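You operate a simulated robot arm through the tools that you are given. There is no shell and no other tool. Be economical: measure what you need, move in short steps, check, and stop when the job is done.

Carry out the task below with a simulated two-armed robot. There is one attempt and no reset: what you move stays moved.

TASK
Open the chiller door, take the blue ice block on the top of the check bench and put it away on the top shelf of the chiller and shut the door again. Then press the reader zero button three times. Then push the top drawer of the packing bench shut. Then take the white carton from the top of the small table and leave it on top of the cream tub there. Then take the purple scoop and leave it on the lower deck of the trolley. Then push the steel drawer shut. Then put the jar from the bare end of the steel table on top of the white tub there. The order counts. Set down upright: white carton, jar.

Only the result counts: the job must be done as asked and must still hold three seconds after the hand-in. Knocking over, shifting, dropping, spilling or breaking anything else fails it.

THE ROBOT
Two 6-joint arms with two-finger parallel grippers on one trunk, on a base that drives. Base frame: it is fixed to the floor where the robot stands at the start and does not move with it; the origin is under the middle of the robot, x ahead of it, y to its left, z up. Readings come in cm, degrees, newtons and seconds.
The left shoulder is at the start at [-4.5, 17.7, 87.4], the right one opposite. With the tool pointing down near the work surface each hand reaches from about 22 to 76 cm from the robot's upright axis, wherever it stands, measured 20 degrees to its own side. Places, roughly: blue ice block (15x7x4 cm) [430, -790, 90]; chiller door [40, 30, 100]; cream tub [625, -900, 100]; jar [-425, 200, 75]; lower deck of the trolley [750, -730, 30]; purple scoop (24x8x7 cm) [800, -920, 110]; reader zero button [410, -760, 90]; steel drawer [280, -1210, 70]; top drawer of the packing bench [490, -960, 80]; top shelf of the chiller [70, 40, 120]; white carton [600, -900, 100]; white tub [-425, 150, 75]. Payload 1.57 kg a hand.
The TCP of each hand is the grasp point between the finger pads, 3 cm short of the fingertips. In the tool frame z runs along the fingers and y along their closing line. The gripper opens to 8 cm. The fingers are 1.7 cm wide and 1.2 cm thick; the gripper's body (4 by 8.2 cm) begins 8 cm behind the TCP.
Orientation is that of the tool frame in the base frame, as a unit quaternion [x, y, z, w]. With the fingers straight down and closing along the base's y, the tool's x points along the base's -x, its y along +y and its z along -z.

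THE INTERFACE
- The arms move only by the tool nudge_tool. It takes "left_moves", "right_moves" or both (then of equal length, played together; a hand with none holds still); each is a list of rows, each an object of numbers (a shift or turn left out is 0, a gripper value left out holds the last): "tx", "ty", "tz": the shift along the base's x, y, z in cm; "ax", "ay", "az": the turn, a rotation vector about the base's x, y, z in degrees. In form: [{"tx": .., "ty": .., "tz": .., "ax": .., "ay": .., "az": ..}, ...]. A call has 1 to 10 rows; each row shifts and turns the commanded pose from where the row before left it. "left_jaw" and "right_jaw" are, for a hand that has rows, the gripper command, from -1 (fully open) to 1 (shut), values between in proportion, set as the call begins (left out, the last holds). A row lasts 0.2 s, in which the tool goes at most 5 cm and 8.6 degrees; a call with a longer step from one row to the next is refused whole, and so is a gripper value outside its range. Where a pose cannot be reached the arm comes as near as it can. A force on the tool above 40 N (or 10 N above the force at the start of the call, whichever is more), or a blocked arm, ends the call early, and 0.2 s more pass. The fingers move at their own pace (about 7.2 cm/s each) and stop on an object; they squeeze with about 43 N. The grip force told is the motor's: it shows also when the fingers shut on nothing. Time passes only in rows, and 0.2 s behind the last, so rows that do not move let the fingers close. It gives the time, the measured TCP pose, the force on the tool (base axes), the opening and the grip force at its end, in the units of the frame above (readings bear some noise), with the torque about the TCP (base axes, N m) and any sound that the robot's microphone picked up.
- Cameras (640 x 400 px; columns grow to the right, rows downward): "scene" is now at [0.51, 6.27, 160.17]; the picture's right is [0.78, -0.63, 0.00], its down [-0.45, -0.56, -0.70] and it looks along [0.44, 0.54, -0.72] (base axes); focal length 214 px, centre (320, 200). "left" rides on the left gripper at [7.2, 0.7, -12.2] in its tool frame; the picture's right is [-0.09, 1.00, 0.00], its down [-0.84, -0.08, -0.54] and it looks along [-0.54, -0.05, 0.84] (tool axes); focal length 238 px, centre (320, 200). "right" rides on the right gripper at [7.2, -0.7, -12.2] in its tool frame; the picture's right is [0.09, 1.00, 0.00], its down [-0.84, 0.08, -0.54] and it looks along [-0.54, 0.05, 0.84] (tool axes); focal length 238 px, centre (320, 200). There is no depth. A picture from a camera that has moved, and an enlarged one, comes with that camera's place and axes in the base frame and with its lens.
- camera(camera): a new picture of that camera. The clock stands still meanwhile.
- slide_trunk(by): slides the trunk up (or, below 0, down) by that many cm; the arms and the scene camera ride with it, the base frame stays. It gives what a move gives, with no picture.
- base_move(legs): drives the robot by 1 to 6 legs, each [ahead, left, turn to the left] in cm, cm and degrees, along the robot's own axes; the way and the turn of a leg run together, so that a leg with both is an arc; at most 150 cm and 180 degrees a leg. The arms and the cameras ride along, it lands a little off, and it stops where it bumps. It gives what a move gives.
- pan_tilt(pan, tilt): turns the head with the scene camera to pan (to the left, within 143 degrees either way) and tilt (down, from -29 to 69), counted from straight ahead of the robot. It gives what a move gives.
- inspect(camera, box): a new picture of the part [left, top, right, bottom] of that camera's present view, enlarged. The clock stands still meanwhile.
- hand_in(): hands the job in; it is judged then, once.

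Work in short steps. Places have to be worked out from the pictures, the camera data and where the tool is seen: move nearer, look again, correct. Check each grasp and each placing, and mend what went wrong. You have 196 turns and 176 pictures in all, those below and enlarged ones among them. Open the grippers and draw the arms clear of the work before you hand the job in, unless the task says otherwise; then end with one line.

The tools are called after ">>>" as name(argument=value, ...) on one line, values as JSON. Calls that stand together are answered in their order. nudge_tool: Moves the arms, as the interface text tells. Its arguments: {"type":"object","properties":{"left_moves":{"type":"array","items":{"type":"object","properties":{"tx":{"type":"number"},"ty":{"type":"number"},"tz":{"type":"number"},"ax":{"type":"number"},"ay":{"type":"number"},"az":{"type":"number"}}}},"left_jaw":{"type":"number"},"right_moves":{"type":"array","items":{"type":"object","properties":{"tx":{"type":"number"},"ty":{"type":"number"},"tz":{"type":"number"},"ax":{"type":"number"},"ay":{"type":"number"},"az":{"type":"number"}}}},"right_jaw":{"type":"number"}},"required":[]} The other tools are called the same way: slide_trunk (by) slides the trunk up or down; base_move (legs) drives the base; pan_tilt (pan, tilt) turns the head that bears the scene camera; camera (camera) takes a picture; inspect (camera, box) takes an enlarged picture of a part of a camera's view; hand_in () hands the job in.

At the start:

```text
time: 0.0
left_ee_pos: [30.88, 39.56, 137.74]
left_tool_rot: [0.0, 1.0, 0.0, 0.0]
left_force: [-0.1, -0.1, 0.2]
left_moment: [-0.02, 0.02, -0.01]
left_grip_width: 7.98
left_grip_force: 0.0
right_ee_pos: [34.58, 6.11, 133.96]
right_tool_rot: [0.0, 1.0, 0.0, 0.0]
right_force: [-0.3, 0.1, -0.7]
right_moment: [0.01, -0.02, 0.0]
right_grip_width: 8.02
right_grip_force: 0.1
trunk travel left (down, up): [-31.4, 1.4]
robot x, y, heading: [-0.1, 0.16, -0.1]
head pan, tilt: [51.3, 45.8]
```

scene: 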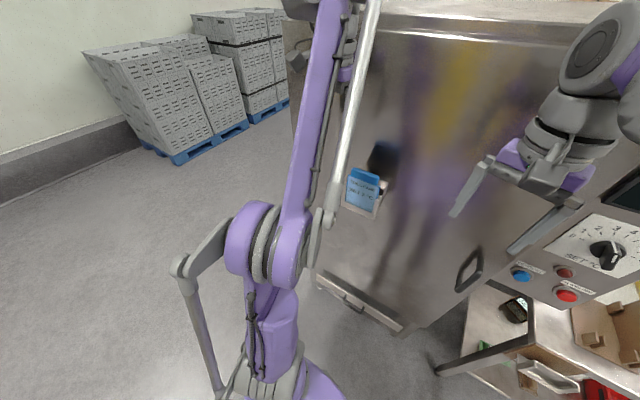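
right: 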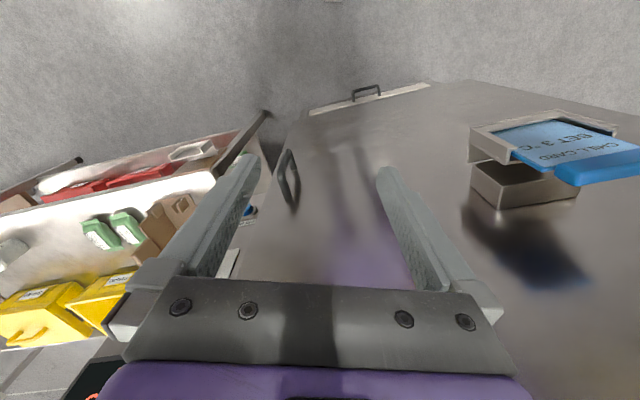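
left: 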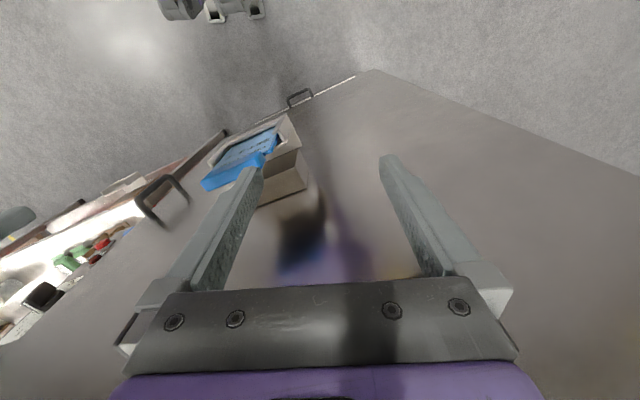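

I start by looking around the chiller with the head.

>>> pan_tilt(pan=0, tilt=35)

>>> camera(camera="scene")

>>> pan_tilt(pan=40, tilt=20)

>>> camera(camera="scene")

```text
time: 1.2
left_ee_pos: [30.9, 39.47, 137.76]
left_tool_rot: [0.001, 1.0, 0.001, -0.001]
left_force: [0.0, 0.7, -0.7]
left_moment: [-0.02, -0.03, -0.01]
left_grip_width: 7.99
left_grip_force: 0.0
right_ee_pos: [34.44, 6.16, 134.05]
right_tool_rot: [0.0, 1.0, 0.0, 0.0]
right_force: [0.1, 0.6, -0.6]
right_moment: [0.0, 0.01, 0.02]
right_grip_width: 8.01
right_grip_force: 0.1
trunk travel left (down, up): [-31.4, 1.4]
robot x, y, heading: [-0.13, -0.01, -0.3]
head pan, tilt: [0.0, 35.0]
```

```text
172 pictures are left
camera scene: at [4.28, -0.02, 161.76], right [0.0, -1.0, 0.0], down [-0.57, 0.0, -0.82], along [0.82, 0.0, -0.57], focal length 214 px, centre (320, 200)
```

scene: 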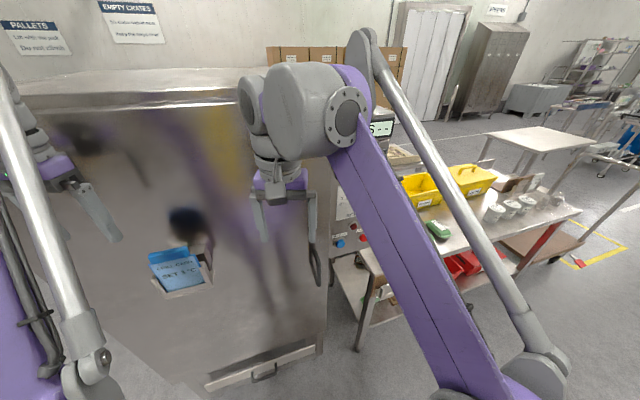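

```text
time: 2.3
left_ee_pos: [30.86, 39.57, 137.73]
left_tool_rot: [0.0, 1.0, 0.001, 0.001]
left_force: [0.2, 0.0, 0.7]
left_moment: [0.05, 0.01, -0.02]
left_grip_width: 8.01
left_grip_force: 0.0
right_ee_pos: [34.45, 6.14, 134.02]
right_tool_rot: [0.0, 1.0, 0.0, 0.0]
right_force: [-0.3, 0.2, -0.2]
right_moment: [0.01, 0.0, 0.0]
right_grip_width: 8.0
right_grip_force: 0.0
trunk travel left (down, up): [-31.4, 1.4]
robot x, y, heading: [-0.16, -0.16, -0.1]
head pan, tilt: [40.0, 20.0]
```

```text
171 pictures are left
camera scene: at [2.61, 5.95, 164.15], right [0.64, -0.77, 0.0], down [-0.26, -0.22, -0.94], along [0.72, 0.6, -0.34], focal length 214 px, centre (320, 200)
```

scene: 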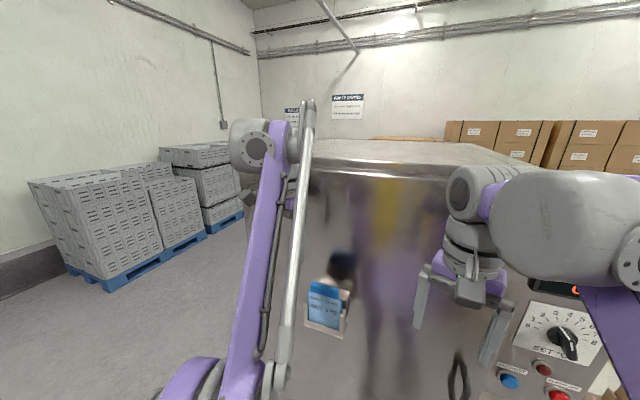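

I see the handle at roughly (50, 1, 103), with the door hinge likely on the left. Before driving, I check the floor to the right and behind.

>>> pan_tilt(pan=-65, tilt=25)

>>> camera(camera="scene")

>>> pan_tilt(pan=-130, tilt=25)

>>> camera(camera="scene")

>>> pan_tilt(pan=10, tilt=45)

>>> inspect(camera="right", box=[220, 50, 460, 200])

>>> inspect(camera="scene", box=[200, 100, 520, 300])

```text
time: 4.1
left_ee_pos: [30.87, 39.5, 137.6]
left_tool_rot: [0.001, 1.0, -0.001, 0.0]
left_force: [-0.4, 0.1, 0.0]
left_moment: [0.01, 0.01, -0.02]
left_grip_width: 8.0
left_grip_force: 0.2
right_ee_pos: [34.45, 6.18, 133.97]
right_tool_rot: [0.0, 1.0, 0.0, -0.001]
right_force: [-0.1, 1.2, 0.3]
right_moment: [0.02, -0.03, 0.02]
right_grip_width: 8.0
right_grip_force: 0.1
trunk travel left (down, up): [-31.4, 1.4]
robot x, y, heading: [-0.26, 0.14, 0.0]
head pan, tilt: [-65.0, 25.0]
```

```text
170 pictures are left
camera scene: at [-0.63, -8.38, 163.34], right [-0.91, -0.42, 0.0], down [-0.18, 0.38, -0.91], along [0.38, -0.82, -0.42], focal length 214 px, centre (320, 200)
```

scene: 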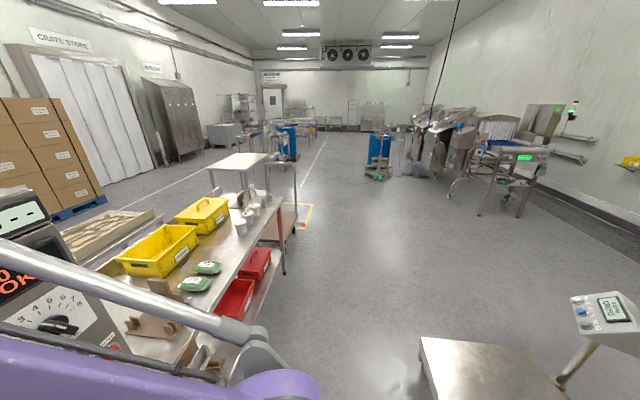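

```text
time: 5.5
left_ee_pos: [30.9, 39.54, 137.65]
left_tool_rot: [-0.001, 1.0, 0.001, 0.0]
left_force: [0.2, 0.5, -0.2]
left_moment: [0.02, 0.02, -0.02]
left_grip_width: 7.99
left_grip_force: 0.0
right_ee_pos: [34.55, 6.07, 133.95]
right_tool_rot: [0.0, 1.0, 0.0, 0.0]
right_force: [-1.3, 0.0, 0.6]
right_moment: [0.01, 0.0, 0.01]
right_grip_width: 7.99
right_grip_force: 0.0
trunk travel left (down, up): [-31.4, 1.4]
robot x, y, heading: [-0.2, 0.02, 0.1]
head pan, tilt: [-130.0, 25.0]
```

```text
169 pictures are left
camera scene: at [-10.45, -7.09, 163.34], right [-0.77, 0.64, 0.0], down [0.27, 0.32, -0.91], along [-0.58, -0.69, -0.42], focal length 214 px, centre (320, 200)
```

scene: 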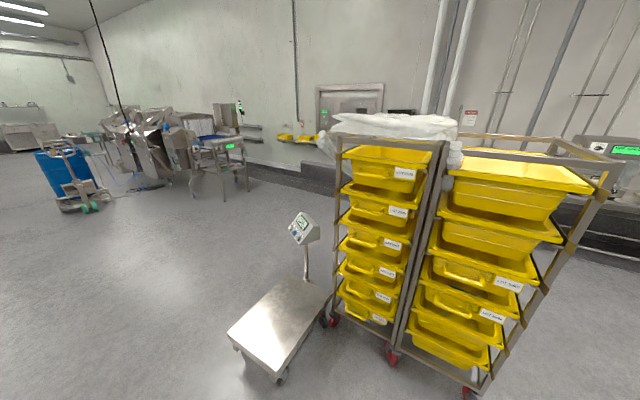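

```text
time: 7.7
left_ee_pos: [30.84, 39.56, 137.64]
left_tool_rot: [-0.001, 1.0, 0.001, 0.0]
left_force: [-0.9, -0.1, -0.6]
left_moment: [-0.04, -0.01, -0.02]
left_grip_width: 8.01
left_grip_force: 0.0
right_ee_pos: [34.41, 6.15, 133.99]
right_tool_rot: [-0.001, 1.0, 0.001, 0.0]
right_force: [-0.2, 1.1, -0.2]
right_moment: [-0.01, 0.01, 0.01]
right_grip_width: 8.01
right_grip_force: 0.0
trunk travel left (down, up): [-31.4, 1.4]
robot x, y, heading: [0.2, 0.4, 0.0]
head pan, tilt: [10.0, 45.0]
```

```text
2.67 times, centred on (340, 125) of right
camera zoom: at [27.23, 5.48, 146.09], right [-0.09, 1.0, 0.0], down [0.84, 0.08, 0.54], along [0.54, 0.05, -0.84], focal length 636 px, centre (267, 400)
```

zoom: 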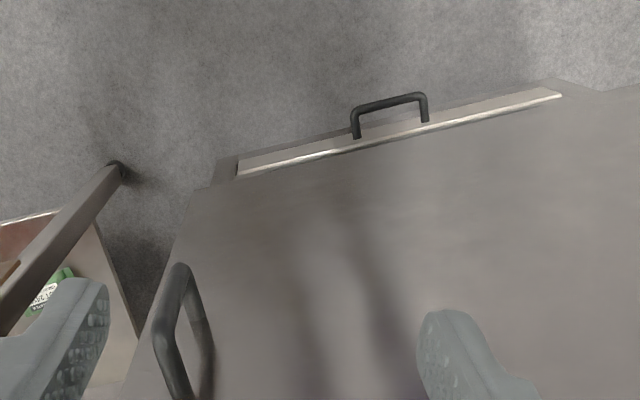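

```text
2.00 times, centred on (360, 200) of scene
camera zoom: at [3.48, 1.38, 160.28], right [0.17, -0.98, 0.0], down [-0.7, -0.12, -0.71], along [0.7, 0.12, -0.71], focal length 429 px, centre (240, 200)
```

zoom: 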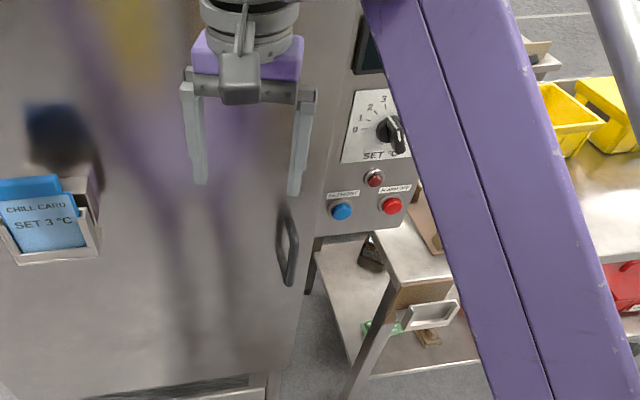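

The right side is clear and the rack behind is about 1 m away. I move 35 cm right so the door can swing past the robot.

>>> base_move(legs=[[-6, -36, 0]])

>>> nudge_tool(left_moves=[{"ay": -8.2, "tz": -2}, {"ay": -8.2, "tz": -3}, {"ay": -8.2, "tz": -3}, {"ay": -8.2, "tz": -3}, {"ay": -8.2, "tz": -3}, {"ay": -8.2, "tz": -3}, {"ay": -8.2, "tz": -3}, {"ay": -8.2, "tz": -3}, {"ay": -8.2, "tz": -3}, {"ay": -8.2, "tz": -3}], left_jaw=-1)

>>> camera(camera="left")

>>> pan_tilt(pan=40, tilt=40)

>>> camera(camera="scene")

```text
time: 11.4
left_ee_pos: [24.97, 3.99, 137.74]
left_tool_rot: [0.0, 1.0, 0.0, 0.0]
left_force: [-0.8, -0.2, -0.4]
left_moment: [0.03, -0.01, -0.01]
left_grip_width: 8.02
left_grip_force: 0.0
right_ee_pos: [28.53, -29.44, 133.93]
right_tool_rot: [0.0, 1.0, -0.001, 0.0]
right_force: [-0.2, -0.3, 0.1]
right_moment: [0.01, 0.01, 0.01]
right_grip_width: 7.99
right_grip_force: 0.0
trunk travel left (down, up): [-31.4, 1.4]
robot x, y, heading: [-5.88, -35.55, -0.2]
head pan, tilt: [10.0, 45.0]
```

```text
time: 12.9
left_ee_pos: [31.26, 2.43, 120.92]
left_tool_rot: [0.066, 0.893, -0.041, 0.443]
left_force: [0.4, -0.2, 1.1]
left_moment: [-0.01, -0.01, 0.01]
left_grip_width: 8.0
left_grip_force: 0.0
right_ee_pos: [28.58, -29.55, 134.13]
right_tool_rot: [0.0, 1.0, -0.001, 0.0]
right_force: [0.4, -0.9, 0.7]
right_moment: [-0.07, -0.01, -0.02]
right_grip_width: 7.99
right_grip_force: 0.0
trunk travel left (down, up): [-31.4, 1.4]
robot x, y, heading: [-6.2, -35.51, -0.0]
head pan, tilt: [10.0, 45.0]
stopped in row 7 (left hand): the arm was blocked; the commanded pose is now the measured one
```

```text
166 pictures are left
camera left: at [17.54, 5.22, 122.62], right [0.21, 0.98, 0.06], down [0.07, -0.07, 1.0], along [0.98, -0.2, -0.08], focal length 238 px, centre (320, 200)
```

left: 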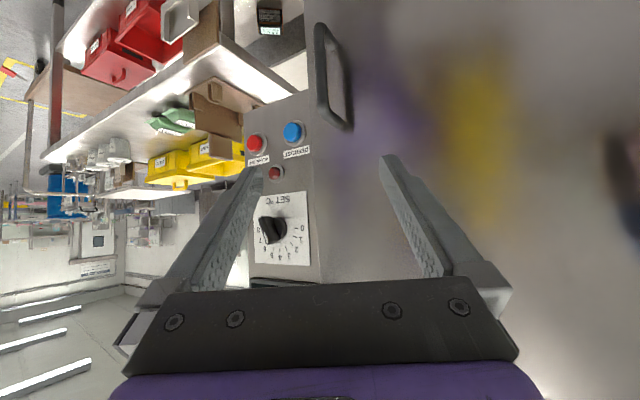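

```text
time: 13.8
left_ee_pos: [31.38, 2.49, 120.97]
left_tool_rot: [0.064, 0.895, -0.039, 0.44]
left_force: [-0.5, 0.8, 0.3]
left_moment: [-0.02, -0.01, -0.03]
left_grip_width: 8.01
left_grip_force: 0.2
right_ee_pos: [28.51, -29.55, 133.95]
right_tool_rot: [-0.001, 1.0, 0.0, 0.0]
right_force: [-0.1, -0.3, -0.1]
right_moment: [-0.01, -0.02, -0.02]
right_grip_width: 7.99
right_grip_force: 0.2
trunk travel left (down, up): [-31.4, 1.4]
robot x, y, heading: [-6.06, -35.68, -0.2]
head pan, tilt: [40.0, 40.0]
```

```text
165 pictures are left
camera scene: at [-3.96, -30.2, 161.01], right [0.64, -0.77, 0.0], down [-0.49, -0.41, -0.77], along [0.59, 0.49, -0.64], focal length 214 px, centre (320, 200)
```

scene: 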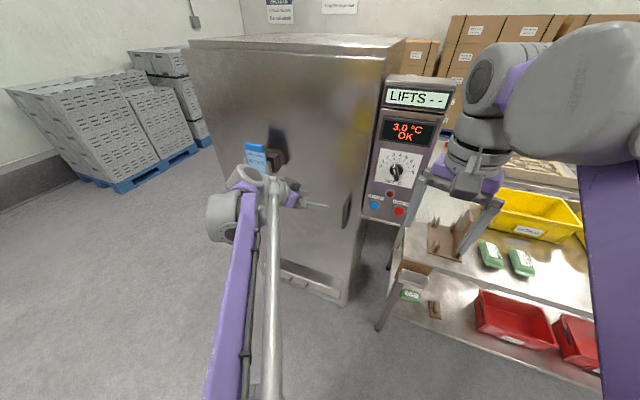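

The arm got blocked mid-turn, probably folded too tight. I lower it toward handle height while keeping the present tilt, then turn further.

>>> nudge_tool(left_moves=[{"tz": -4}, {"tz": -4, "tx": 2}, {"tz": -4, "tx": 2}, {"tz": -4, "tx": 2}, {"ay": -6}, {"ay": -6}, {"ay": -6}, {"ay": -6}])

>>> camera(camera="left")

>>> camera(camera="scene")

```text
time: 15.7
left_ee_pos: [37.14, 2.69, 105.0]
left_tool_rot: [0.07, 0.783, -0.025, 0.618]
left_force: [0.7, -0.7, 0.2]
left_moment: [-0.01, -0.05, 0.0]
left_grip_width: 8.01
left_grip_force: 0.0
right_ee_pos: [28.55, -29.38, 134.11]
right_tool_rot: [0.0, 1.0, -0.001, 0.0]
right_force: [0.5, 0.3, 0.3]
right_moment: [0.0, 0.03, 0.0]
right_grip_width: 8.02
right_grip_force: 0.1
trunk travel left (down, up): [-31.4, 1.4]
robot x, y, heading: [-5.81, -35.63, -0.0]
head pan, tilt: [40.0, 40.0]
```

```text
164 pictures are left
camera left: at [23.96, 5.38, 100.81], right [0.16, 0.98, 0.14], down [-0.34, -0.07, 0.94], along [0.93, -0.2, 0.33], focal length 238 px, centre (320, 200)
```

left: 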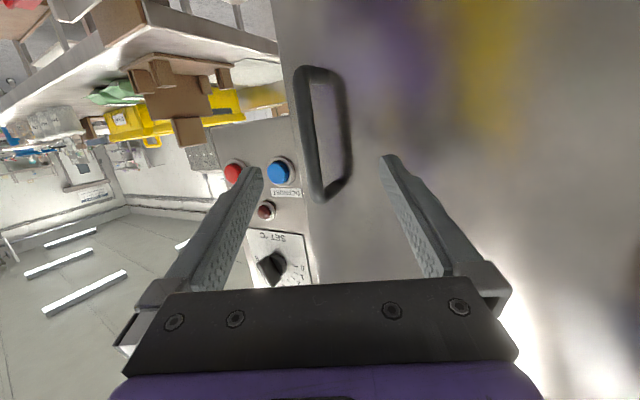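

```text
163 pictures are left
camera scene: at [-3.94, -30.15, 161.01], right [0.64, -0.77, 0.0], down [-0.49, -0.41, -0.77], along [0.59, 0.49, -0.64], focal length 214 px, centre (320, 200)
```

scene: 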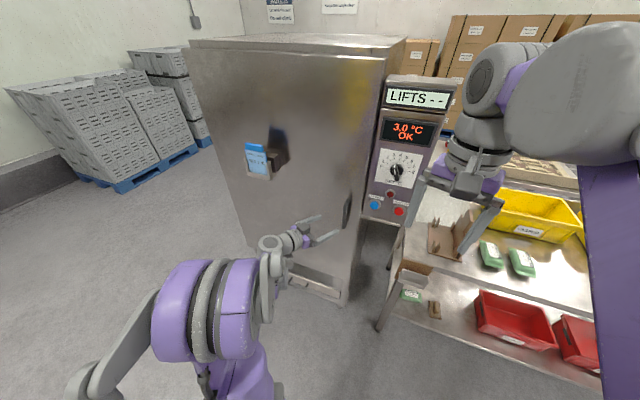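

The bar is at about x 49.5, y −0.2, z 97–109. I level the tool and align it with the handle, then approach.

>>> nudge_tool(left_moves=[{"ay": -7, "az": 3.5}, {"ay": -6.5, "az": 4}, {"ty": -3, "tz": -2}, {"tx": 3}, {"tx": 3}])

>>> camera(camera="left")

```text
time: 16.9
left_ee_pos: [43.23, -0.51, 102.95]
left_tool_rot: [0.02, 0.708, 0.025, 0.706]
left_force: [0.1, 0.4, -1.1]
left_moment: [0.02, -0.02, 0.02]
left_grip_width: 8.03
left_grip_force: 0.0
right_ee_pos: [28.62, -29.45, 133.9]
right_tool_rot: [0.001, 1.0, 0.0, 0.0]
right_force: [-0.6, 0.1, -0.3]
right_moment: [-0.04, -0.04, -0.03]
right_grip_width: 7.99
right_grip_force: 0.0
trunk travel left (down, up): [-31.4, 1.4]
robot x, y, heading: [-5.87, -35.71, -0.2]
head pan, tilt: [40.0, 40.0]
```

```text
162 pictures are left
camera left: at [31.09, 0.66, 95.8], right [0.0, 0.99, 0.16], down [-0.54, -0.13, 0.83], along [0.84, -0.08, 0.53], focal length 238 px, centre (320, 200)
```

left: 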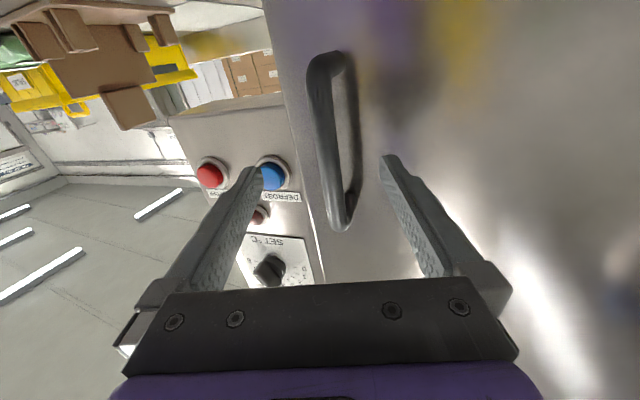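

The bar is centred between the fingers, so I go forward and close on it.

>>> nudge_tool(left_moves=[{"tx": 3, "ty": 0.6}, {"tx": 2.5}, {}])

>>> nudge_tool(left_moves=[{}, {}, {}, {}], left_jaw=1)

>>> camera(camera="left")

```text
time: 17.4
left_ee_pos: [46.93, 0.27, 102.96]
left_tool_rot: [0.018, 0.708, 0.028, 0.706]
left_force: [-8.2, -0.4, 2.7]
left_moment: [0.11, -0.05, 0.36]
left_grip_width: 7.97
left_grip_force: 0.0
right_ee_pos: [28.4, -29.5, 134.08]
right_tool_rot: [0.0, 1.0, 0.0, 0.001]
right_force: [0.1, -0.5, 0.6]
right_moment: [-0.03, 0.03, 0.0]
right_grip_width: 8.0
right_grip_force: 0.0
trunk travel left (down, up): [-31.4, 1.4]
robot x, y, heading: [-5.92, -35.72, 0.2]
head pan, tilt: [40.0, 40.0]
stopped in row 2 (left hand): the force on the tool passed its limit at 61 N (the readings are from after the stop); the commanded pose is now the measured one
```

```text
time: 18.4
left_ee_pos: [47.02, 0.26, 102.96]
left_tool_rot: [0.018, 0.708, 0.026, 0.706]
left_force: [1.8, -1.1, 1.2]
left_moment: [-0.55, -0.01, -0.03]
left_grip_width: 1.68
left_grip_force: 32.2
right_ee_pos: [28.47, -29.41, 133.88]
right_tool_rot: [-0.001, 1.0, 0.0, -0.001]
right_force: [0.5, -0.2, -0.8]
right_moment: [0.02, 0.01, -0.02]
right_grip_width: 8.0
right_grip_force: 0.0
trunk travel left (down, up): [-31.4, 1.4]
robot x, y, heading: [-6.06, -35.74, 0.2]
head pan, tilt: [40.0, 40.0]
```

```text
161 pictures are left
camera left: at [34.83, 1.3, 95.82], right [-0.01, 0.99, 0.15], down [-0.54, -0.14, 0.83], along [0.84, -0.07, 0.53], focal length 238 px, centre (320, 200)
```

left: 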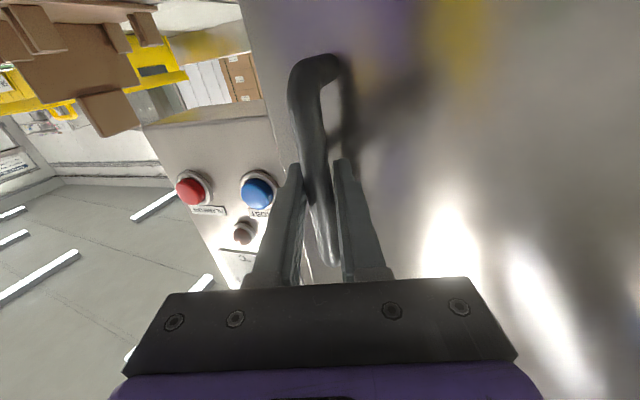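

The handle is gripped and the door is about 88 cm wide, hinged at y≈88. I pull along the arc.

>>> nudge_tool(left_moves=[{"tx": -1, "az": -0.6}, {"tx": -2, "az": -1.3, "ty": 0.1}, {"tx": -2, "az": -1.3, "ty": 0.2}, {"tx": -2, "az": -1.3, "ty": 0.2}])

```text
time: 19.1
left_ee_pos: [43.13, -0.58, 103.0]
left_tool_rot: [0.044, 0.706, 0.002, 0.706]
left_force: [2.6, -18.0, -1.9]
left_moment: [-0.5, -0.14, 0.11]
left_grip_width: 1.67
left_grip_force: 31.9
right_ee_pos: [28.59, -29.71, 133.88]
right_tool_rot: [0.001, 1.0, 0.0, 0.0]
right_force: [-0.2, 1.0, 0.2]
right_moment: [-0.01, 0.0, 0.02]
right_grip_width: 7.99
right_grip_force: 0.1
trunk travel left (down, up): [-31.4, 1.4]
robot x, y, heading: [-6.1, -35.67, 0.0]
head pan, tilt: [40.0, 40.0]
stopped in row 3 (left hand): the force on the tool passed its limit at 45 N (the readings are from after the stop); the commanded pose is now the measured one
```

The tool was pushed toward −y, which is unexpected. I look to see how the door moved.

>>> camera(camera="scene")

>>> camera(camera="left")

```text
160 pictures are left
camera scene: at [-4.01, -30.29, 161.01], right [0.64, -0.77, 0.0], down [-0.49, -0.41, -0.77], along [0.59, 0.49, -0.64], focal length 214 px, centre (320, 200)
```

scene: 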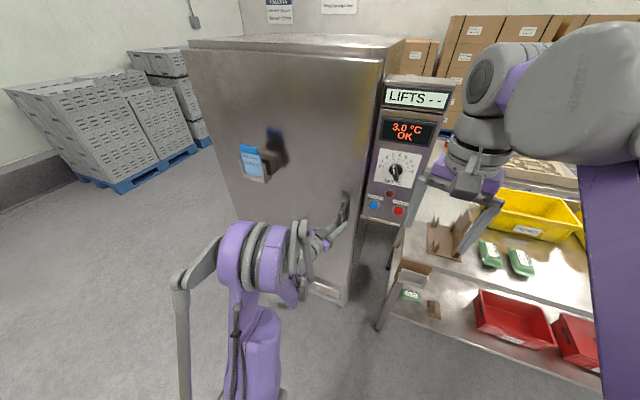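

```text
159 pictures are left
camera left: at [31.06, 1.3, 95.83], right [0.06, 0.99, 0.16], down [-0.55, -0.1, 0.83], along [0.83, -0.13, 0.53], focal length 238 px, centre (320, 200)
```

left: 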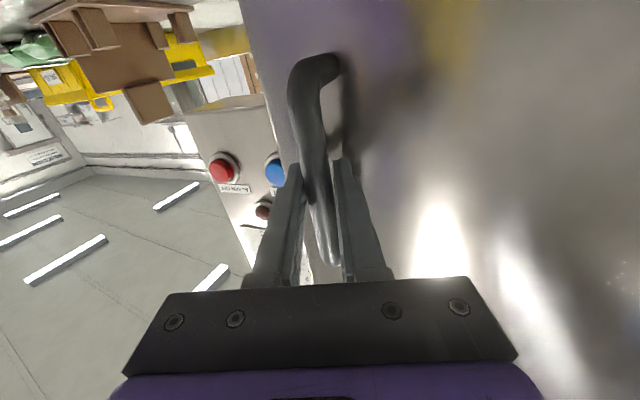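

>>> inspect(camera="scene", box=[170, 20, 410, 170])

```text
2.67 times, centred on (290, 95) of scene
camera zoom: at [-4.01, -30.29, 161.01], right [0.64, -0.77, 0.0], down [-0.49, -0.41, -0.77], along [0.59, 0.49, -0.64], focal length 572 px, centre (400, 480)
```

zoom: 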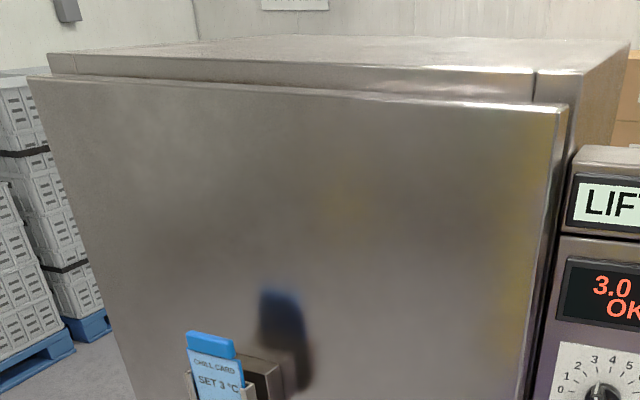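

The pictures now show the chiller itself is yawed (~18°), with the hinge near (31, 57) and handle radius about 60. I pull along that arc.

>>> nudge_tool(left_moves=[{"tx": -2, "ty": -0.4, "az": -2}, {"tx": -2, "ty": -0.4, "az": -2}, {"tx": -2, "ty": -0.3, "az": -2}, {"tx": -2, "ty": -0.25, "az": -2}, {"tx": -2, "ty": -0.2, "az": -2}, {"tx": -2, "ty": -0.1, "az": -2}])

```text
time: 20.5
left_ee_pos: [31.14, -1.57, 102.94]
left_tool_rot: [0.114, 0.701, -0.068, 0.701]
left_force: [-0.8, 5.1, -8.5]
left_moment: [-0.69, -0.58, 0.1]
left_grip_width: 1.69
left_grip_force: 31.6
right_ee_pos: [28.58, -29.49, 133.86]
right_tool_rot: [0.001, 1.0, 0.0, 0.001]
right_force: [-0.3, 0.4, 0.1]
right_moment: [-0.01, 0.0, 0.02]
right_grip_width: 7.98
right_grip_force: 0.0
trunk travel left (down, up): [-31.4, 1.4]
robot x, y, heading: [-6.03, -35.92, -0.2]
head pan, tilt: [40.0, 40.0]
```

Door is following well. I keep the grip and back the base up to open further.

>>> base_move(legs=[[-10, 0.8, 0]])

>>> nudge_tool(left_moves=[{"az": -3}, {"az": -3}, {"az": -3}])

>>> camera(camera="scene")

```text
time: 21.7
left_ee_pos: [21.5, -0.73, 102.95]
left_tool_rot: [0.114, 0.7, -0.069, 0.701]
left_force: [3.2, 20.0, -4.5]
left_moment: [-0.4, 0.94, -0.14]
left_grip_width: 1.67
left_grip_force: 31.6
right_ee_pos: [19.01, -28.4, 133.94]
right_tool_rot: [0.001, 1.0, -0.001, 0.0]
right_force: [0.0, 0.7, 0.5]
right_moment: [0.04, 0.01, 0.01]
right_grip_width: 8.02
right_grip_force: 0.0
trunk travel left (down, up): [-31.4, 1.4]
robot x, y, heading: [-15.7, -34.85, -0.3]
head pan, tilt: [40.0, 40.0]
```

```text
time: 22.5
left_ee_pos: [21.42, -0.7, 103.07]
left_tool_rot: [0.168, 0.689, -0.123, 0.694]
left_force: [2.4, 11.9, -4.7]
left_moment: [-0.75, -0.39, 0.1]
left_grip_width: 1.69
left_grip_force: 31.9
right_ee_pos: [18.82, -28.62, 134.04]
right_tool_rot: [0.001, 1.0, -0.002, 0.0]
right_force: [0.2, 0.4, -0.3]
right_moment: [-0.02, 0.02, -0.02]
right_grip_width: 8.0
right_grip_force: 0.1
trunk travel left (down, up): [-31.4, 1.4]
robot x, y, heading: [-15.73, -35.15, -0.0]
head pan, tilt: [40.0, 40.0]
```

```text
157 pictures are left
camera scene: at [-13.7, -29.19, 161.0], right [0.64, -0.77, 0.0], down [-0.49, -0.41, -0.77], along [0.59, 0.49, -0.64], focal length 214 px, centre (320, 200)
```

scene: 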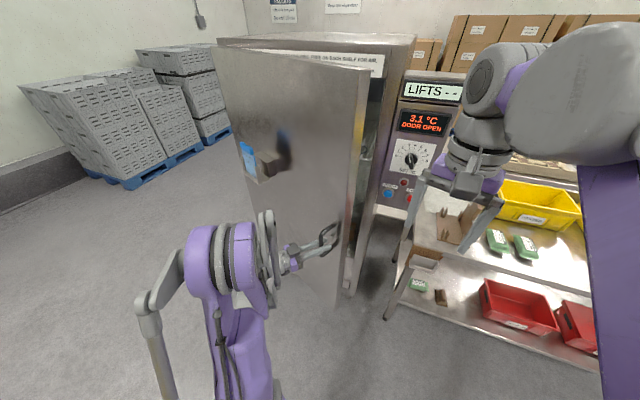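

The display shows door open and the arc is going well. I continue backing with small leftward corrections.

>>> base_move(legs=[[-5, 1.2, 0], [-5, 2, 0]])

>>> nudge_tool(left_moves=[{"az": -4}, {"az": -4}, {"az": -4}])

>>> base_move(legs=[[-5, 2.6, 0], [-5, 3.5, 0]])

>>> nudge_tool(left_moves=[{"az": -4}, {"az": -4}, {"az": -4}])

>>> camera(camera="scene")

```text
time: 24.0
left_ee_pos: [11.74, 1.99, 103.2]
left_tool_rot: [0.172, 0.69, -0.124, 0.692]
left_force: [-4.9, -17.8, -12.0]
left_moment: [-0.19, 0.87, -0.05]
left_grip_width: 1.64
left_grip_force: 32.0
right_ee_pos: [9.24, -25.93, 133.93]
right_tool_rot: [0.001, 1.0, 0.0, 0.0]
right_force: [0.3, 0.0, 0.6]
right_moment: [0.01, -0.03, 0.02]
right_grip_width: 7.99
right_grip_force: 0.0
trunk travel left (down, up): [-31.4, 1.4]
robot x, y, heading: [-25.48, -31.53, 0.0]
head pan, tilt: [40.0, 40.0]
```

```text
time: 24.8
left_ee_pos: [11.45, 2.01, 103.09]
left_tool_rot: [0.243, 0.667, -0.196, 0.676]
left_force: [-2.6, -7.6, 4.1]
left_moment: [-0.96, -0.34, 0.12]
left_grip_width: 1.68
left_grip_force: 32.2
right_ee_pos: [8.84, -25.7, 133.99]
right_tool_rot: [0.002, 1.0, 0.0, 0.001]
right_force: [0.0, 0.5, 0.7]
right_moment: [0.02, 0.0, 0.0]
right_grip_width: 8.0
right_grip_force: 0.1
trunk travel left (down, up): [-31.4, 1.4]
robot x, y, heading: [-25.82, -31.89, -0.5]
head pan, tilt: [40.0, 40.0]
```

```text
time: 26.1
left_ee_pos: [5.01, 4.71, 103.19]
left_tool_rot: [0.248, 0.666, -0.202, 0.674]
left_force: [-5.5, -13.1, 3.4]
left_moment: [-0.04, 0.94, -0.12]
left_grip_width: 1.69
left_grip_force: 32.2
right_ee_pos: [2.82, -22.49, 134.0]
right_tool_rot: [0.003, 1.0, 0.001, 0.001]
right_force: [0.0, 0.1, -0.1]
right_moment: [-0.02, -0.02, 0.02]
right_grip_width: 8.0
right_grip_force: 0.0
trunk travel left (down, up): [-31.4, 1.4]
robot x, y, heading: [-31.9, -28.48, 0.3]
head pan, tilt: [40.0, 40.0]
stopped in leg 2: the force on the tool passed its limit at 44 N (the readings are from after the stop); the commanded pose is now the measured one
```

```text
time: 26.9
left_ee_pos: [4.97, 4.8, 103.23]
left_tool_rot: [0.316, 0.636, -0.27, 0.65]
left_force: [-10.2, -20.4, -0.7]
left_moment: [-1.06, -0.18, 0.11]
left_grip_width: 1.7
left_grip_force: 32.1
right_ee_pos: [2.48, -22.59, 133.98]
right_tool_rot: [0.002, 1.0, 0.0, 0.002]
right_force: [-0.8, -0.6, -0.8]
right_moment: [0.0, -0.01, 0.0]
right_grip_width: 7.97
right_grip_force: 0.0
trunk travel left (down, up): [-31.4, 1.4]
robot x, y, heading: [-32.09, -28.56, -0.0]
head pan, tilt: [40.0, 40.0]
```

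```text
156 pictures are left
camera scene: at [-30.12, -23.22, 161.02], right [0.64, -0.77, 0.0], down [-0.49, -0.41, -0.77], along [0.59, 0.49, -0.64], focal length 214 px, centre (320, 200)
```

scene: 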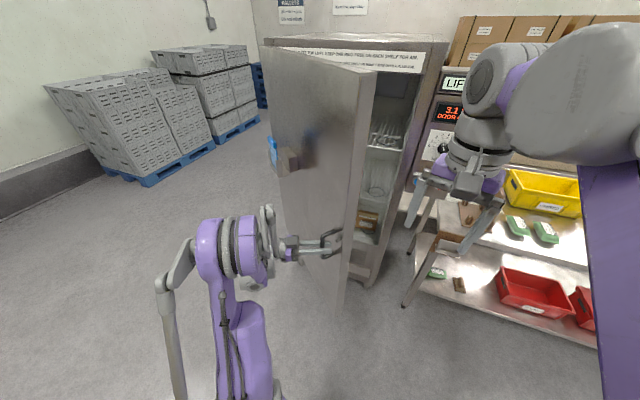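

The interior with shelves is visible. I open the door further with refined arc steps.

>>> base_move(legs=[[-5, 1.6, 0], [-5, 3, 0]])

>>> nudge_tool(left_moves=[{"az": -4}, {"az": -4}, {"az": -4}])

>>> base_move(legs=[[-4, 3, 0], [-4, 3.6, 0]])

>>> nudge_tool(left_moves=[{"az": -4}, {"az": -4}, {"az": -4}])

>>> camera(camera="scene")

```text
time: 28.4
left_ee_pos: [-2.54, 9.2, 102.92]
left_tool_rot: [0.31, 0.639, -0.269, 0.651]
left_force: [8.3, 14.8, -3.6]
left_moment: [0.26, 1.06, -0.08]
left_grip_width: 1.71
left_grip_force: 32.1
right_ee_pos: [-5.33, -18.56, 133.91]
right_tool_rot: [0.003, 1.0, -0.001, 0.001]
right_force: [-0.4, 0.3, 0.0]
right_moment: [-0.03, -0.06, -0.01]
right_grip_width: 7.98
right_grip_force: 0.0
trunk travel left (down, up): [-31.4, 1.4]
robot x, y, heading: [-39.59, -24.59, -0.1]
head pan, tilt: [40.0, 40.0]
stopped in leg 2: the force on the tool passed its limit at 42 N (the readings are from after the stop); the commanded pose is now the measured one
```

```text
time: 29.2
left_ee_pos: [-2.38, 9.15, 102.88]
left_tool_rot: [0.376, 0.601, -0.335, 0.62]
left_force: [12.1, 18.1, 1.2]
left_moment: [-0.99, 0.09, 0.08]
left_grip_width: 1.64
left_grip_force: 31.5
right_ee_pos: [-4.98, -18.55, 133.94]
right_tool_rot: [0.002, 1.0, -0.002, 0.0]
right_force: [-0.2, 0.1, 0.9]
right_moment: [0.0, 0.04, -0.04]
right_grip_width: 8.02
right_grip_force: 0.1
trunk travel left (down, up): [-31.4, 1.4]
robot x, y, heading: [-39.81, -24.97, -0.1]
head pan, tilt: [40.0, 40.0]
```

```text
time: 30.7
left_ee_pos: [-10.27, 15.43, 102.84]
left_tool_rot: [0.377, 0.602, -0.336, 0.618]
left_force: [13.5, 14.3, -1.0]
left_moment: [0.47, 0.93, -0.12]
left_grip_width: 1.7
left_grip_force: 32.4
right_ee_pos: [-12.69, -12.18, 133.93]
right_tool_rot: [0.004, 1.0, -0.001, 0.0]
right_force: [0.5, 0.8, 0.0]
right_moment: [0.01, -0.04, 0.01]
right_grip_width: 7.99
right_grip_force: 0.1
trunk travel left (down, up): [-31.4, 1.4]
robot x, y, heading: [-47.79, -18.3, -0.3]
head pan, tilt: [40.0, 40.0]
```

```text
time: 31.5
left_ee_pos: [-7.23, 12.54, 102.65]
left_tool_rot: [0.435, 0.561, -0.396, 0.582]
left_force: [12.3, 13.6, 20.8]
left_moment: [-0.27, 0.44, -0.06]
left_grip_width: 1.65
left_grip_force: 31.5
left hand out of reach, approached as far as the arm can: row 2, 3
right_ee_pos: [-12.85, -12.24, 133.91]
right_tool_rot: [0.005, 1.0, 0.0, 0.001]
right_force: [0.0, 0.4, 0.3]
right_moment: [0.02, -0.01, 0.01]
right_grip_width: 8.02
right_grip_force: 0.0
trunk travel left (down, up): [-31.4, 1.4]
robot x, y, heading: [-47.62, -18.16, -0.2]
head pan, tilt: [40.0, 40.0]
```

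```text
155 pictures are left
camera scene: at [-45.5, -12.77, 161.04], right [0.64, -0.77, 0.0], down [-0.49, -0.41, -0.77], along [0.59, 0.49, -0.64], focal length 214 px, centre (320, 200)
```

scene: 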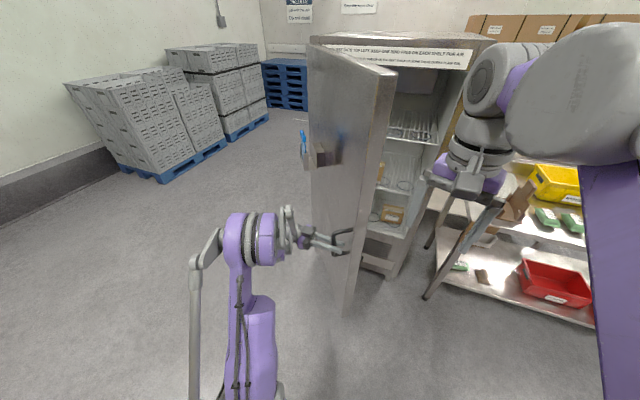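

Now about 56° open and the wrist is at its limit. I release the handle and back off along the tool axis.

>>> nudge_tool(left_moves=[{}, {}, {}, {"tx": -1.5, "ty": 2.5}, {"tx": -2, "ty": 3}, {"tx": -2, "ty": 3, "az": 4}, {"tx": -2.5, "ty": 2, "az": 6}, {"tx": -2.5, "ty": 2, "az": 8}], left_jaw=-1)

>>> inspect(camera="scene", box=[280, 20, 520, 300])

```text
time: 33.3
left_ee_pos: [-13.49, 19.27, 102.45]
left_tool_rot: [0.345, 0.621, -0.302, 0.636]
left_force: [0.7, 0.2, -0.9]
left_moment: [-0.02, 0.03, 0.03]
left_grip_width: 8.01
left_grip_force: 0.0
left hand out of reach, approached as far as the arm can: row 4, 5, 6
right_ee_pos: [-13.16, -12.36, 134.01]
right_tool_rot: [0.004, 1.0, 0.0, 0.001]
right_force: [0.0, 0.4, 0.1]
right_moment: [-0.03, -0.01, 0.01]
right_grip_width: 7.97
right_grip_force: 0.1
trunk travel left (down, up): [-31.4, 1.4]
robot x, y, heading: [-47.78, -18.14, -0.2]
head pan, tilt: [40.0, 40.0]
```

```text
1.43 times, centred on (400, 160) of scene
camera zoom: at [-45.83, -12.86, 161.0], right [0.64, -0.77, 0.0], down [-0.49, -0.41, -0.77], along [0.59, 0.49, -0.64], focal length 306 px, centre (206, 257)
```

zoom: 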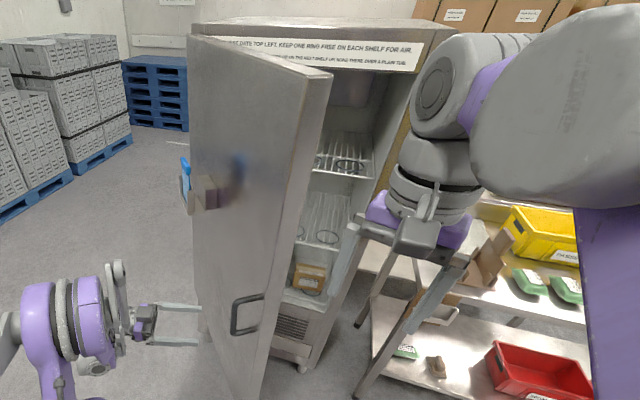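

Hand is clear. I unwind the wrist and pull the hand back, then I shift right so the left hand can go around the door edge to its inner face.

>>> nudge_tool(left_moves=[{"az": 8, "tx": -1.5}, {"az": 8, "tx": -1.5}, {"az": 8, "tx": -1.5}, {"az": 8, "tx": -1.5}, {"az": 8, "tx": -1.5}, {"az": 8, "tx": -1}])

>>> base_move(legs=[[-3, -32, 0]])

>>> camera(camera="scene")

```text
time: 34.7
left_ee_pos: [-21.28, 20.09, 105.39]
left_tool_rot: [0.063, 0.709, -0.017, 0.703]
left_force: [-0.2, -0.2, 0.5]
left_moment: [0.0, 0.0, 0.0]
left_grip_width: 8.0
left_grip_force: 0.1
left hand out of reach, approached as far as the arm can: row 4, 5, 6
right_ee_pos: [-13.12, -12.5, 133.94]
right_tool_rot: [0.004, 1.0, 0.0, 0.0]
right_force: [0.5, 0.7, 0.0]
right_moment: [-0.02, 0.0, -0.04]
right_grip_width: 7.99
right_grip_force: 0.0
trunk travel left (down, up): [-31.4, 1.4]
robot x, y, heading: [-47.96, -17.96, 0.2]
head pan, tilt: [40.0, 40.0]
```

```text
time: 38.1
left_ee_pos: [-24.39, -12.04, 105.28]
left_tool_rot: [0.065, 0.708, -0.02, 0.702]
left_force: [-0.8, -0.2, 0.5]
left_moment: [0.01, 0.0, 0.02]
left_grip_width: 8.01
left_grip_force: 0.1
right_ee_pos: [-16.15, -44.55, 133.92]
right_tool_rot: [0.006, 1.0, -0.001, 0.002]
right_force: [0.8, 0.0, 1.1]
right_moment: [0.0, -0.02, -0.02]
right_grip_width: 8.03
right_grip_force: 0.0
trunk travel left (down, up): [-31.4, 1.4]
robot x, y, heading: [-50.85, -50.22, -0.4]
head pan, tilt: [40.0, 40.0]
```

```text
153 pictures are left
camera scene: at [-48.86, -45.1, 161.01], right [0.64, -0.77, 0.0], down [-0.5, -0.41, -0.77], along [0.59, 0.49, -0.64], focal length 214 px, centre (320, 200)
```

scene: 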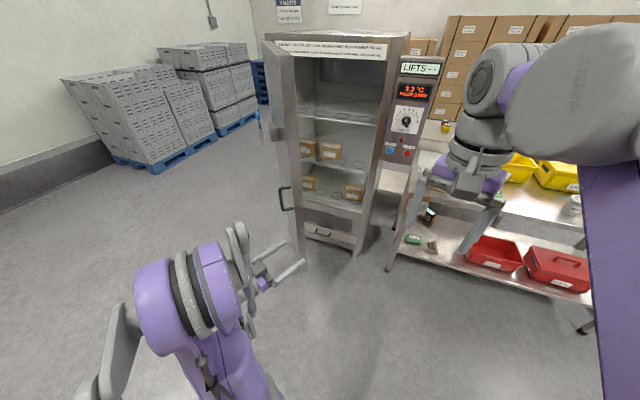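

The hand is now on the inner side. I drive forward and then push the door's inner face to the left.

>>> base_move(legs=[[28, 0, 0]])

>>> nudge_tool(left_moves=[{"ty": 4, "tx": 1.5}, {"ty": 4, "tx": 1.5}, {"ty": 4, "tx": 1.5}, {"ty": 4, "tx": 1.5}, {"ty": 4, "tx": 1.5}])

>>> base_move(legs=[[0, 20, 0]])

>>> camera(camera="scene")

```text
time: 40.1
left_ee_pos: [3.56, -12.48, 105.35]
left_tool_rot: [0.066, 0.709, -0.019, 0.702]
left_force: [-0.3, -0.4, 0.2]
left_moment: [0.02, 0.02, 0.01]
left_grip_width: 8.0
left_grip_force: 0.1
right_ee_pos: [11.73, -45.25, 133.79]
right_tool_rot: [0.006, 1.0, 0.0, 0.001]
right_force: [-0.9, 0.0, -0.1]
right_moment: [-0.01, 0.03, -0.01]
right_grip_width: 7.97
right_grip_force: 0.1
trunk travel left (down, up): [-31.4, 1.4]
robot x, y, heading: [-22.81, -50.58, -0.4]
head pan, tilt: [40.0, 40.0]
```

```text
time: 40.9
left_ee_pos: [7.4, -2.61, 105.24]
left_tool_rot: [0.069, 0.708, -0.025, 0.703]
left_force: [-8.5, -13.9, 6.0]
left_moment: [0.17, 0.72, 1.77]
left_grip_width: 7.99
left_grip_force: 0.1
right_ee_pos: [11.72, -44.99, 133.81]
right_tool_rot: [0.007, 1.0, 0.0, 0.001]
right_force: [0.5, 0.2, -0.4]
right_moment: [-0.02, 0.02, -0.02]
right_grip_width: 8.0
right_grip_force: 0.0
trunk travel left (down, up): [-31.4, 1.4]
robot x, y, heading: [-22.67, -50.91, -0.4]
head pan, tilt: [40.0, 40.0]
stopped in row 3 (left hand): the force on the tool passed its limit at 102 N (the readings are from after the stop); the commanded pose is now the measured one
```

```text
time: 41.8
left_ee_pos: [7.31, -2.41, 105.16]
left_tool_rot: [0.071, 0.709, -0.03, 0.701]
left_force: [-7.0, -13.3, 3.9]
left_moment: [-0.02, 0.39, 1.63]
left_grip_width: 7.98
left_grip_force: 0.1
right_ee_pos: [11.62, -44.37, 134.08]
right_tool_rot: [0.006, 1.0, 0.0, 0.001]
right_force: [0.2, -0.1, 0.7]
right_moment: [0.01, 0.02, -0.03]
right_grip_width: 8.03
right_grip_force: 0.1
trunk travel left (down, up): [-31.4, 1.4]
robot x, y, heading: [-23.01, -50.26, -0.1]
head pan, tilt: [40.0, 40.0]
stopped in leg 1: the force on the tool passed its limit at 54 N (the readings are from after the stop); the commanded pose is now the measured one
```

```text
152 pictures are left
camera scene: at [-21.07, -44.77, 161.04], right [0.64, -0.77, 0.0], down [-0.49, -0.41, -0.77], along [0.59, 0.49, -0.64], focal length 214 px, centre (320, 200)
```

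scene: 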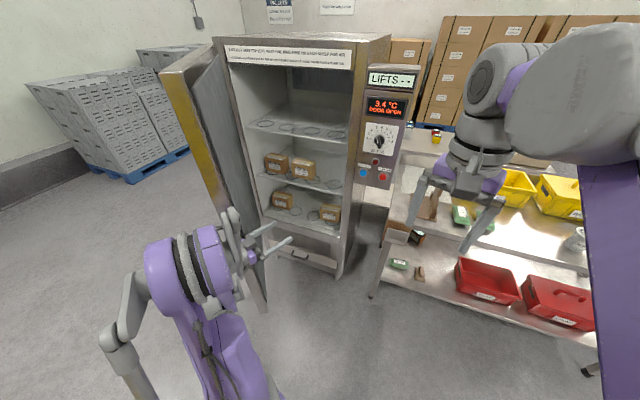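

The gripper body is against the door's inner edge; the stop was an impact from moving fast. I push slowly.

>>> nudge_tool(left_moves=[{"ty": 0.6, "tx": -0.3}, {"ty": 0.8, "tx": -0.4}, {"ty": 1, "tx": -0.5}, {"ty": 1, "tx": -0.5}, {"ty": 1, "tx": -0.5}, {"ty": 1, "tx": -0.5}])

```text
time: 42.2
left_ee_pos: [6.76, -2.03, 105.03]
left_tool_rot: [0.07, 0.709, -0.032, 0.701]
left_force: [-12.2, -19.0, 0.2]
left_moment: [-0.33, 0.07, 2.43]
left_grip_width: 8.02
left_grip_force: 0.0
right_ee_pos: [11.64, -44.24, 133.93]
right_tool_rot: [0.006, 1.0, 0.0, 0.002]
right_force: [0.4, -0.7, -0.2]
right_moment: [-0.02, 0.01, -0.01]
right_grip_width: 7.99
right_grip_force: 0.1
trunk travel left (down, up): [-31.4, 1.4]
robot x, y, heading: [-23.0, -50.23, -0.5]
head pan, tilt: [40.0, 40.0]
stopped in row 2 (left hand): the force on the tool passed its limit at 46 N (the readings are from after the stop); the commanded pose is now the measured one
```

The reaction points along the door, so I am pressing its end face. I back off, go forward past the edge, and then push on the inner face.

>>> nudge_tool(left_moves=[{"ty": -2, "tx": 1}, {"ty": -2, "tx": 2}])

>>> base_move(legs=[[15, -1, 0]])

>>> nudge_tool(left_moves=[{"ty": 1.5}, {"ty": 1.5}, {"ty": 1.5}, {"ty": 1.5}, {"ty": 1.5}, {"ty": 1.5}, {"ty": 1.5}, {"ty": 1.5}])

>>> camera(camera="scene")

```text
time: 42.8
left_ee_pos: [9.9, -5.7, 105.11]
left_tool_rot: [0.07, 0.71, -0.031, 0.7]
left_force: [0.6, 0.7, -0.2]
left_moment: [0.0, 0.0, 0.0]
left_grip_width: 7.98
left_grip_force: 0.0
right_ee_pos: [11.82, -44.36, 133.98]
right_tool_rot: [0.006, 1.0, 0.0, 0.0]
right_force: [-0.4, -0.9, -0.2]
right_moment: [0.03, 0.0, 0.03]
right_grip_width: 8.01
right_grip_force: 0.1
trunk travel left (down, up): [-31.4, 1.4]
robot x, y, heading: [-22.71, -50.06, -0.5]
head pan, tilt: [40.0, 40.0]
```

```text
time: 44.2
left_ee_pos: [24.84, -6.92, 105.0]
left_tool_rot: [0.07, 0.71, -0.031, 0.7]
left_force: [-1.3, 0.1, 0.2]
left_moment: [0.0, -0.01, 0.0]
left_grip_width: 7.99
left_grip_force: 0.1
right_ee_pos: [26.69, -45.47, 133.76]
right_tool_rot: [0.006, 1.0, -0.002, 0.0]
right_force: [0.3, 0.4, 0.3]
right_moment: [-0.01, -0.02, -0.01]
right_grip_width: 7.98
right_grip_force: 0.0
trunk travel left (down, up): [-31.4, 1.4]
robot x, y, heading: [-7.88, -50.99, -0.4]
head pan, tilt: [40.0, 40.0]
```

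```text
time: 46.0
left_ee_pos: [24.98, 5.37, 105.07]
left_tool_rot: [0.072, 0.71, -0.032, 0.7]
left_force: [0.2, 0.5, 0.1]
left_moment: [0.01, -0.01, 0.01]
left_grip_width: 8.01
left_grip_force: 0.1
right_ee_pos: [26.69, -45.29, 133.89]
right_tool_rot: [0.007, 1.0, -0.001, 0.0]
right_force: [-0.6, -0.8, -0.1]
right_moment: [-0.02, 0.01, 0.0]
right_grip_width: 8.0
right_grip_force: 0.0
trunk travel left (down, up): [-31.4, 1.4]
robot x, y, heading: [-8.07, -51.15, -0.1]
head pan, tilt: [40.0, 40.0]
```

```text
151 pictures are left
camera scene: at [-6.0, -45.67, 161.01], right [0.64, -0.77, 0.0], down [-0.5, -0.41, -0.77], along [0.59, 0.49, -0.64], focal length 214 px, centre (320, 200)
```

scene: 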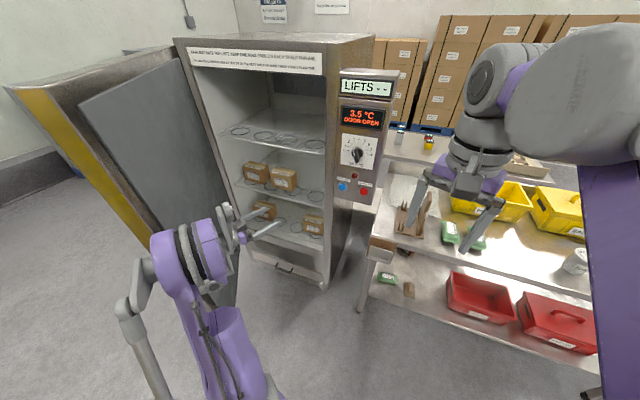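

The hand is now on the inner side. I keep pushing left with the arm, then the base.

>>> nudge_tool(left_moves=[{"ty": 1.5}, {"ty": 1.5}, {"ty": 1.5}, {"ty": 1.5}, {"ty": 1.5}, {"ty": 1.5}, {"ty": 1.5}, {"ty": 1.5}, {"ty": 1.5}, {"ty": 1.5}])

>>> base_move(legs=[[-4, 15, 0]])

>>> camera(camera="scene")

```text
time: 48.2
left_ee_pos: [24.85, 20.32, 105.02]
left_tool_rot: [0.071, 0.71, -0.032, 0.7]
left_force: [-0.3, 0.1, 0.3]
left_moment: [0.01, 0.01, -0.01]
left_grip_width: 7.99
left_grip_force: 0.0
right_ee_pos: [26.71, -45.36, 133.87]
right_tool_rot: [0.006, 1.0, -0.001, 0.001]
right_force: [-0.4, 0.0, -0.6]
right_moment: [-0.03, -0.01, 0.03]
right_grip_width: 8.0
right_grip_force: 0.0
trunk travel left (down, up): [-31.4, 1.4]
robot x, y, heading: [-7.79, -51.43, -0.5]
head pan, tilt: [40.0, 40.0]
```

```text
time: 50.2
left_ee_pos: [21.07, 35.22, 104.97]
left_tool_rot: [0.07, 0.71, -0.031, 0.7]
left_force: [0.3, 0.1, -0.4]
left_moment: [-0.01, -0.04, 0.05]
left_grip_width: 7.97
left_grip_force: 0.1
right_ee_pos: [23.03, -30.56, 133.79]
right_tool_rot: [0.006, 1.0, -0.001, 0.001]
right_force: [-0.3, 0.6, -0.6]
right_moment: [-0.03, -0.01, -0.05]
right_grip_width: 7.99
right_grip_force: 0.1
trunk travel left (down, up): [-31.4, 1.4]
robot x, y, heading: [-11.65, -36.24, -0.6]
head pan, tilt: [40.0, 40.0]
```

```text
150 pictures are left
camera scene: at [-9.85, -30.81, 161.01], right [0.64, -0.77, 0.0], down [-0.5, -0.41, -0.77], along [0.59, 0.49, -0.64], focal length 214 px, centre (320, 200)
```

scene: 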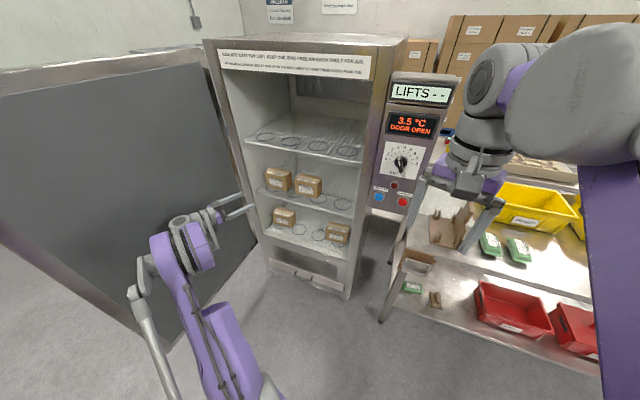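

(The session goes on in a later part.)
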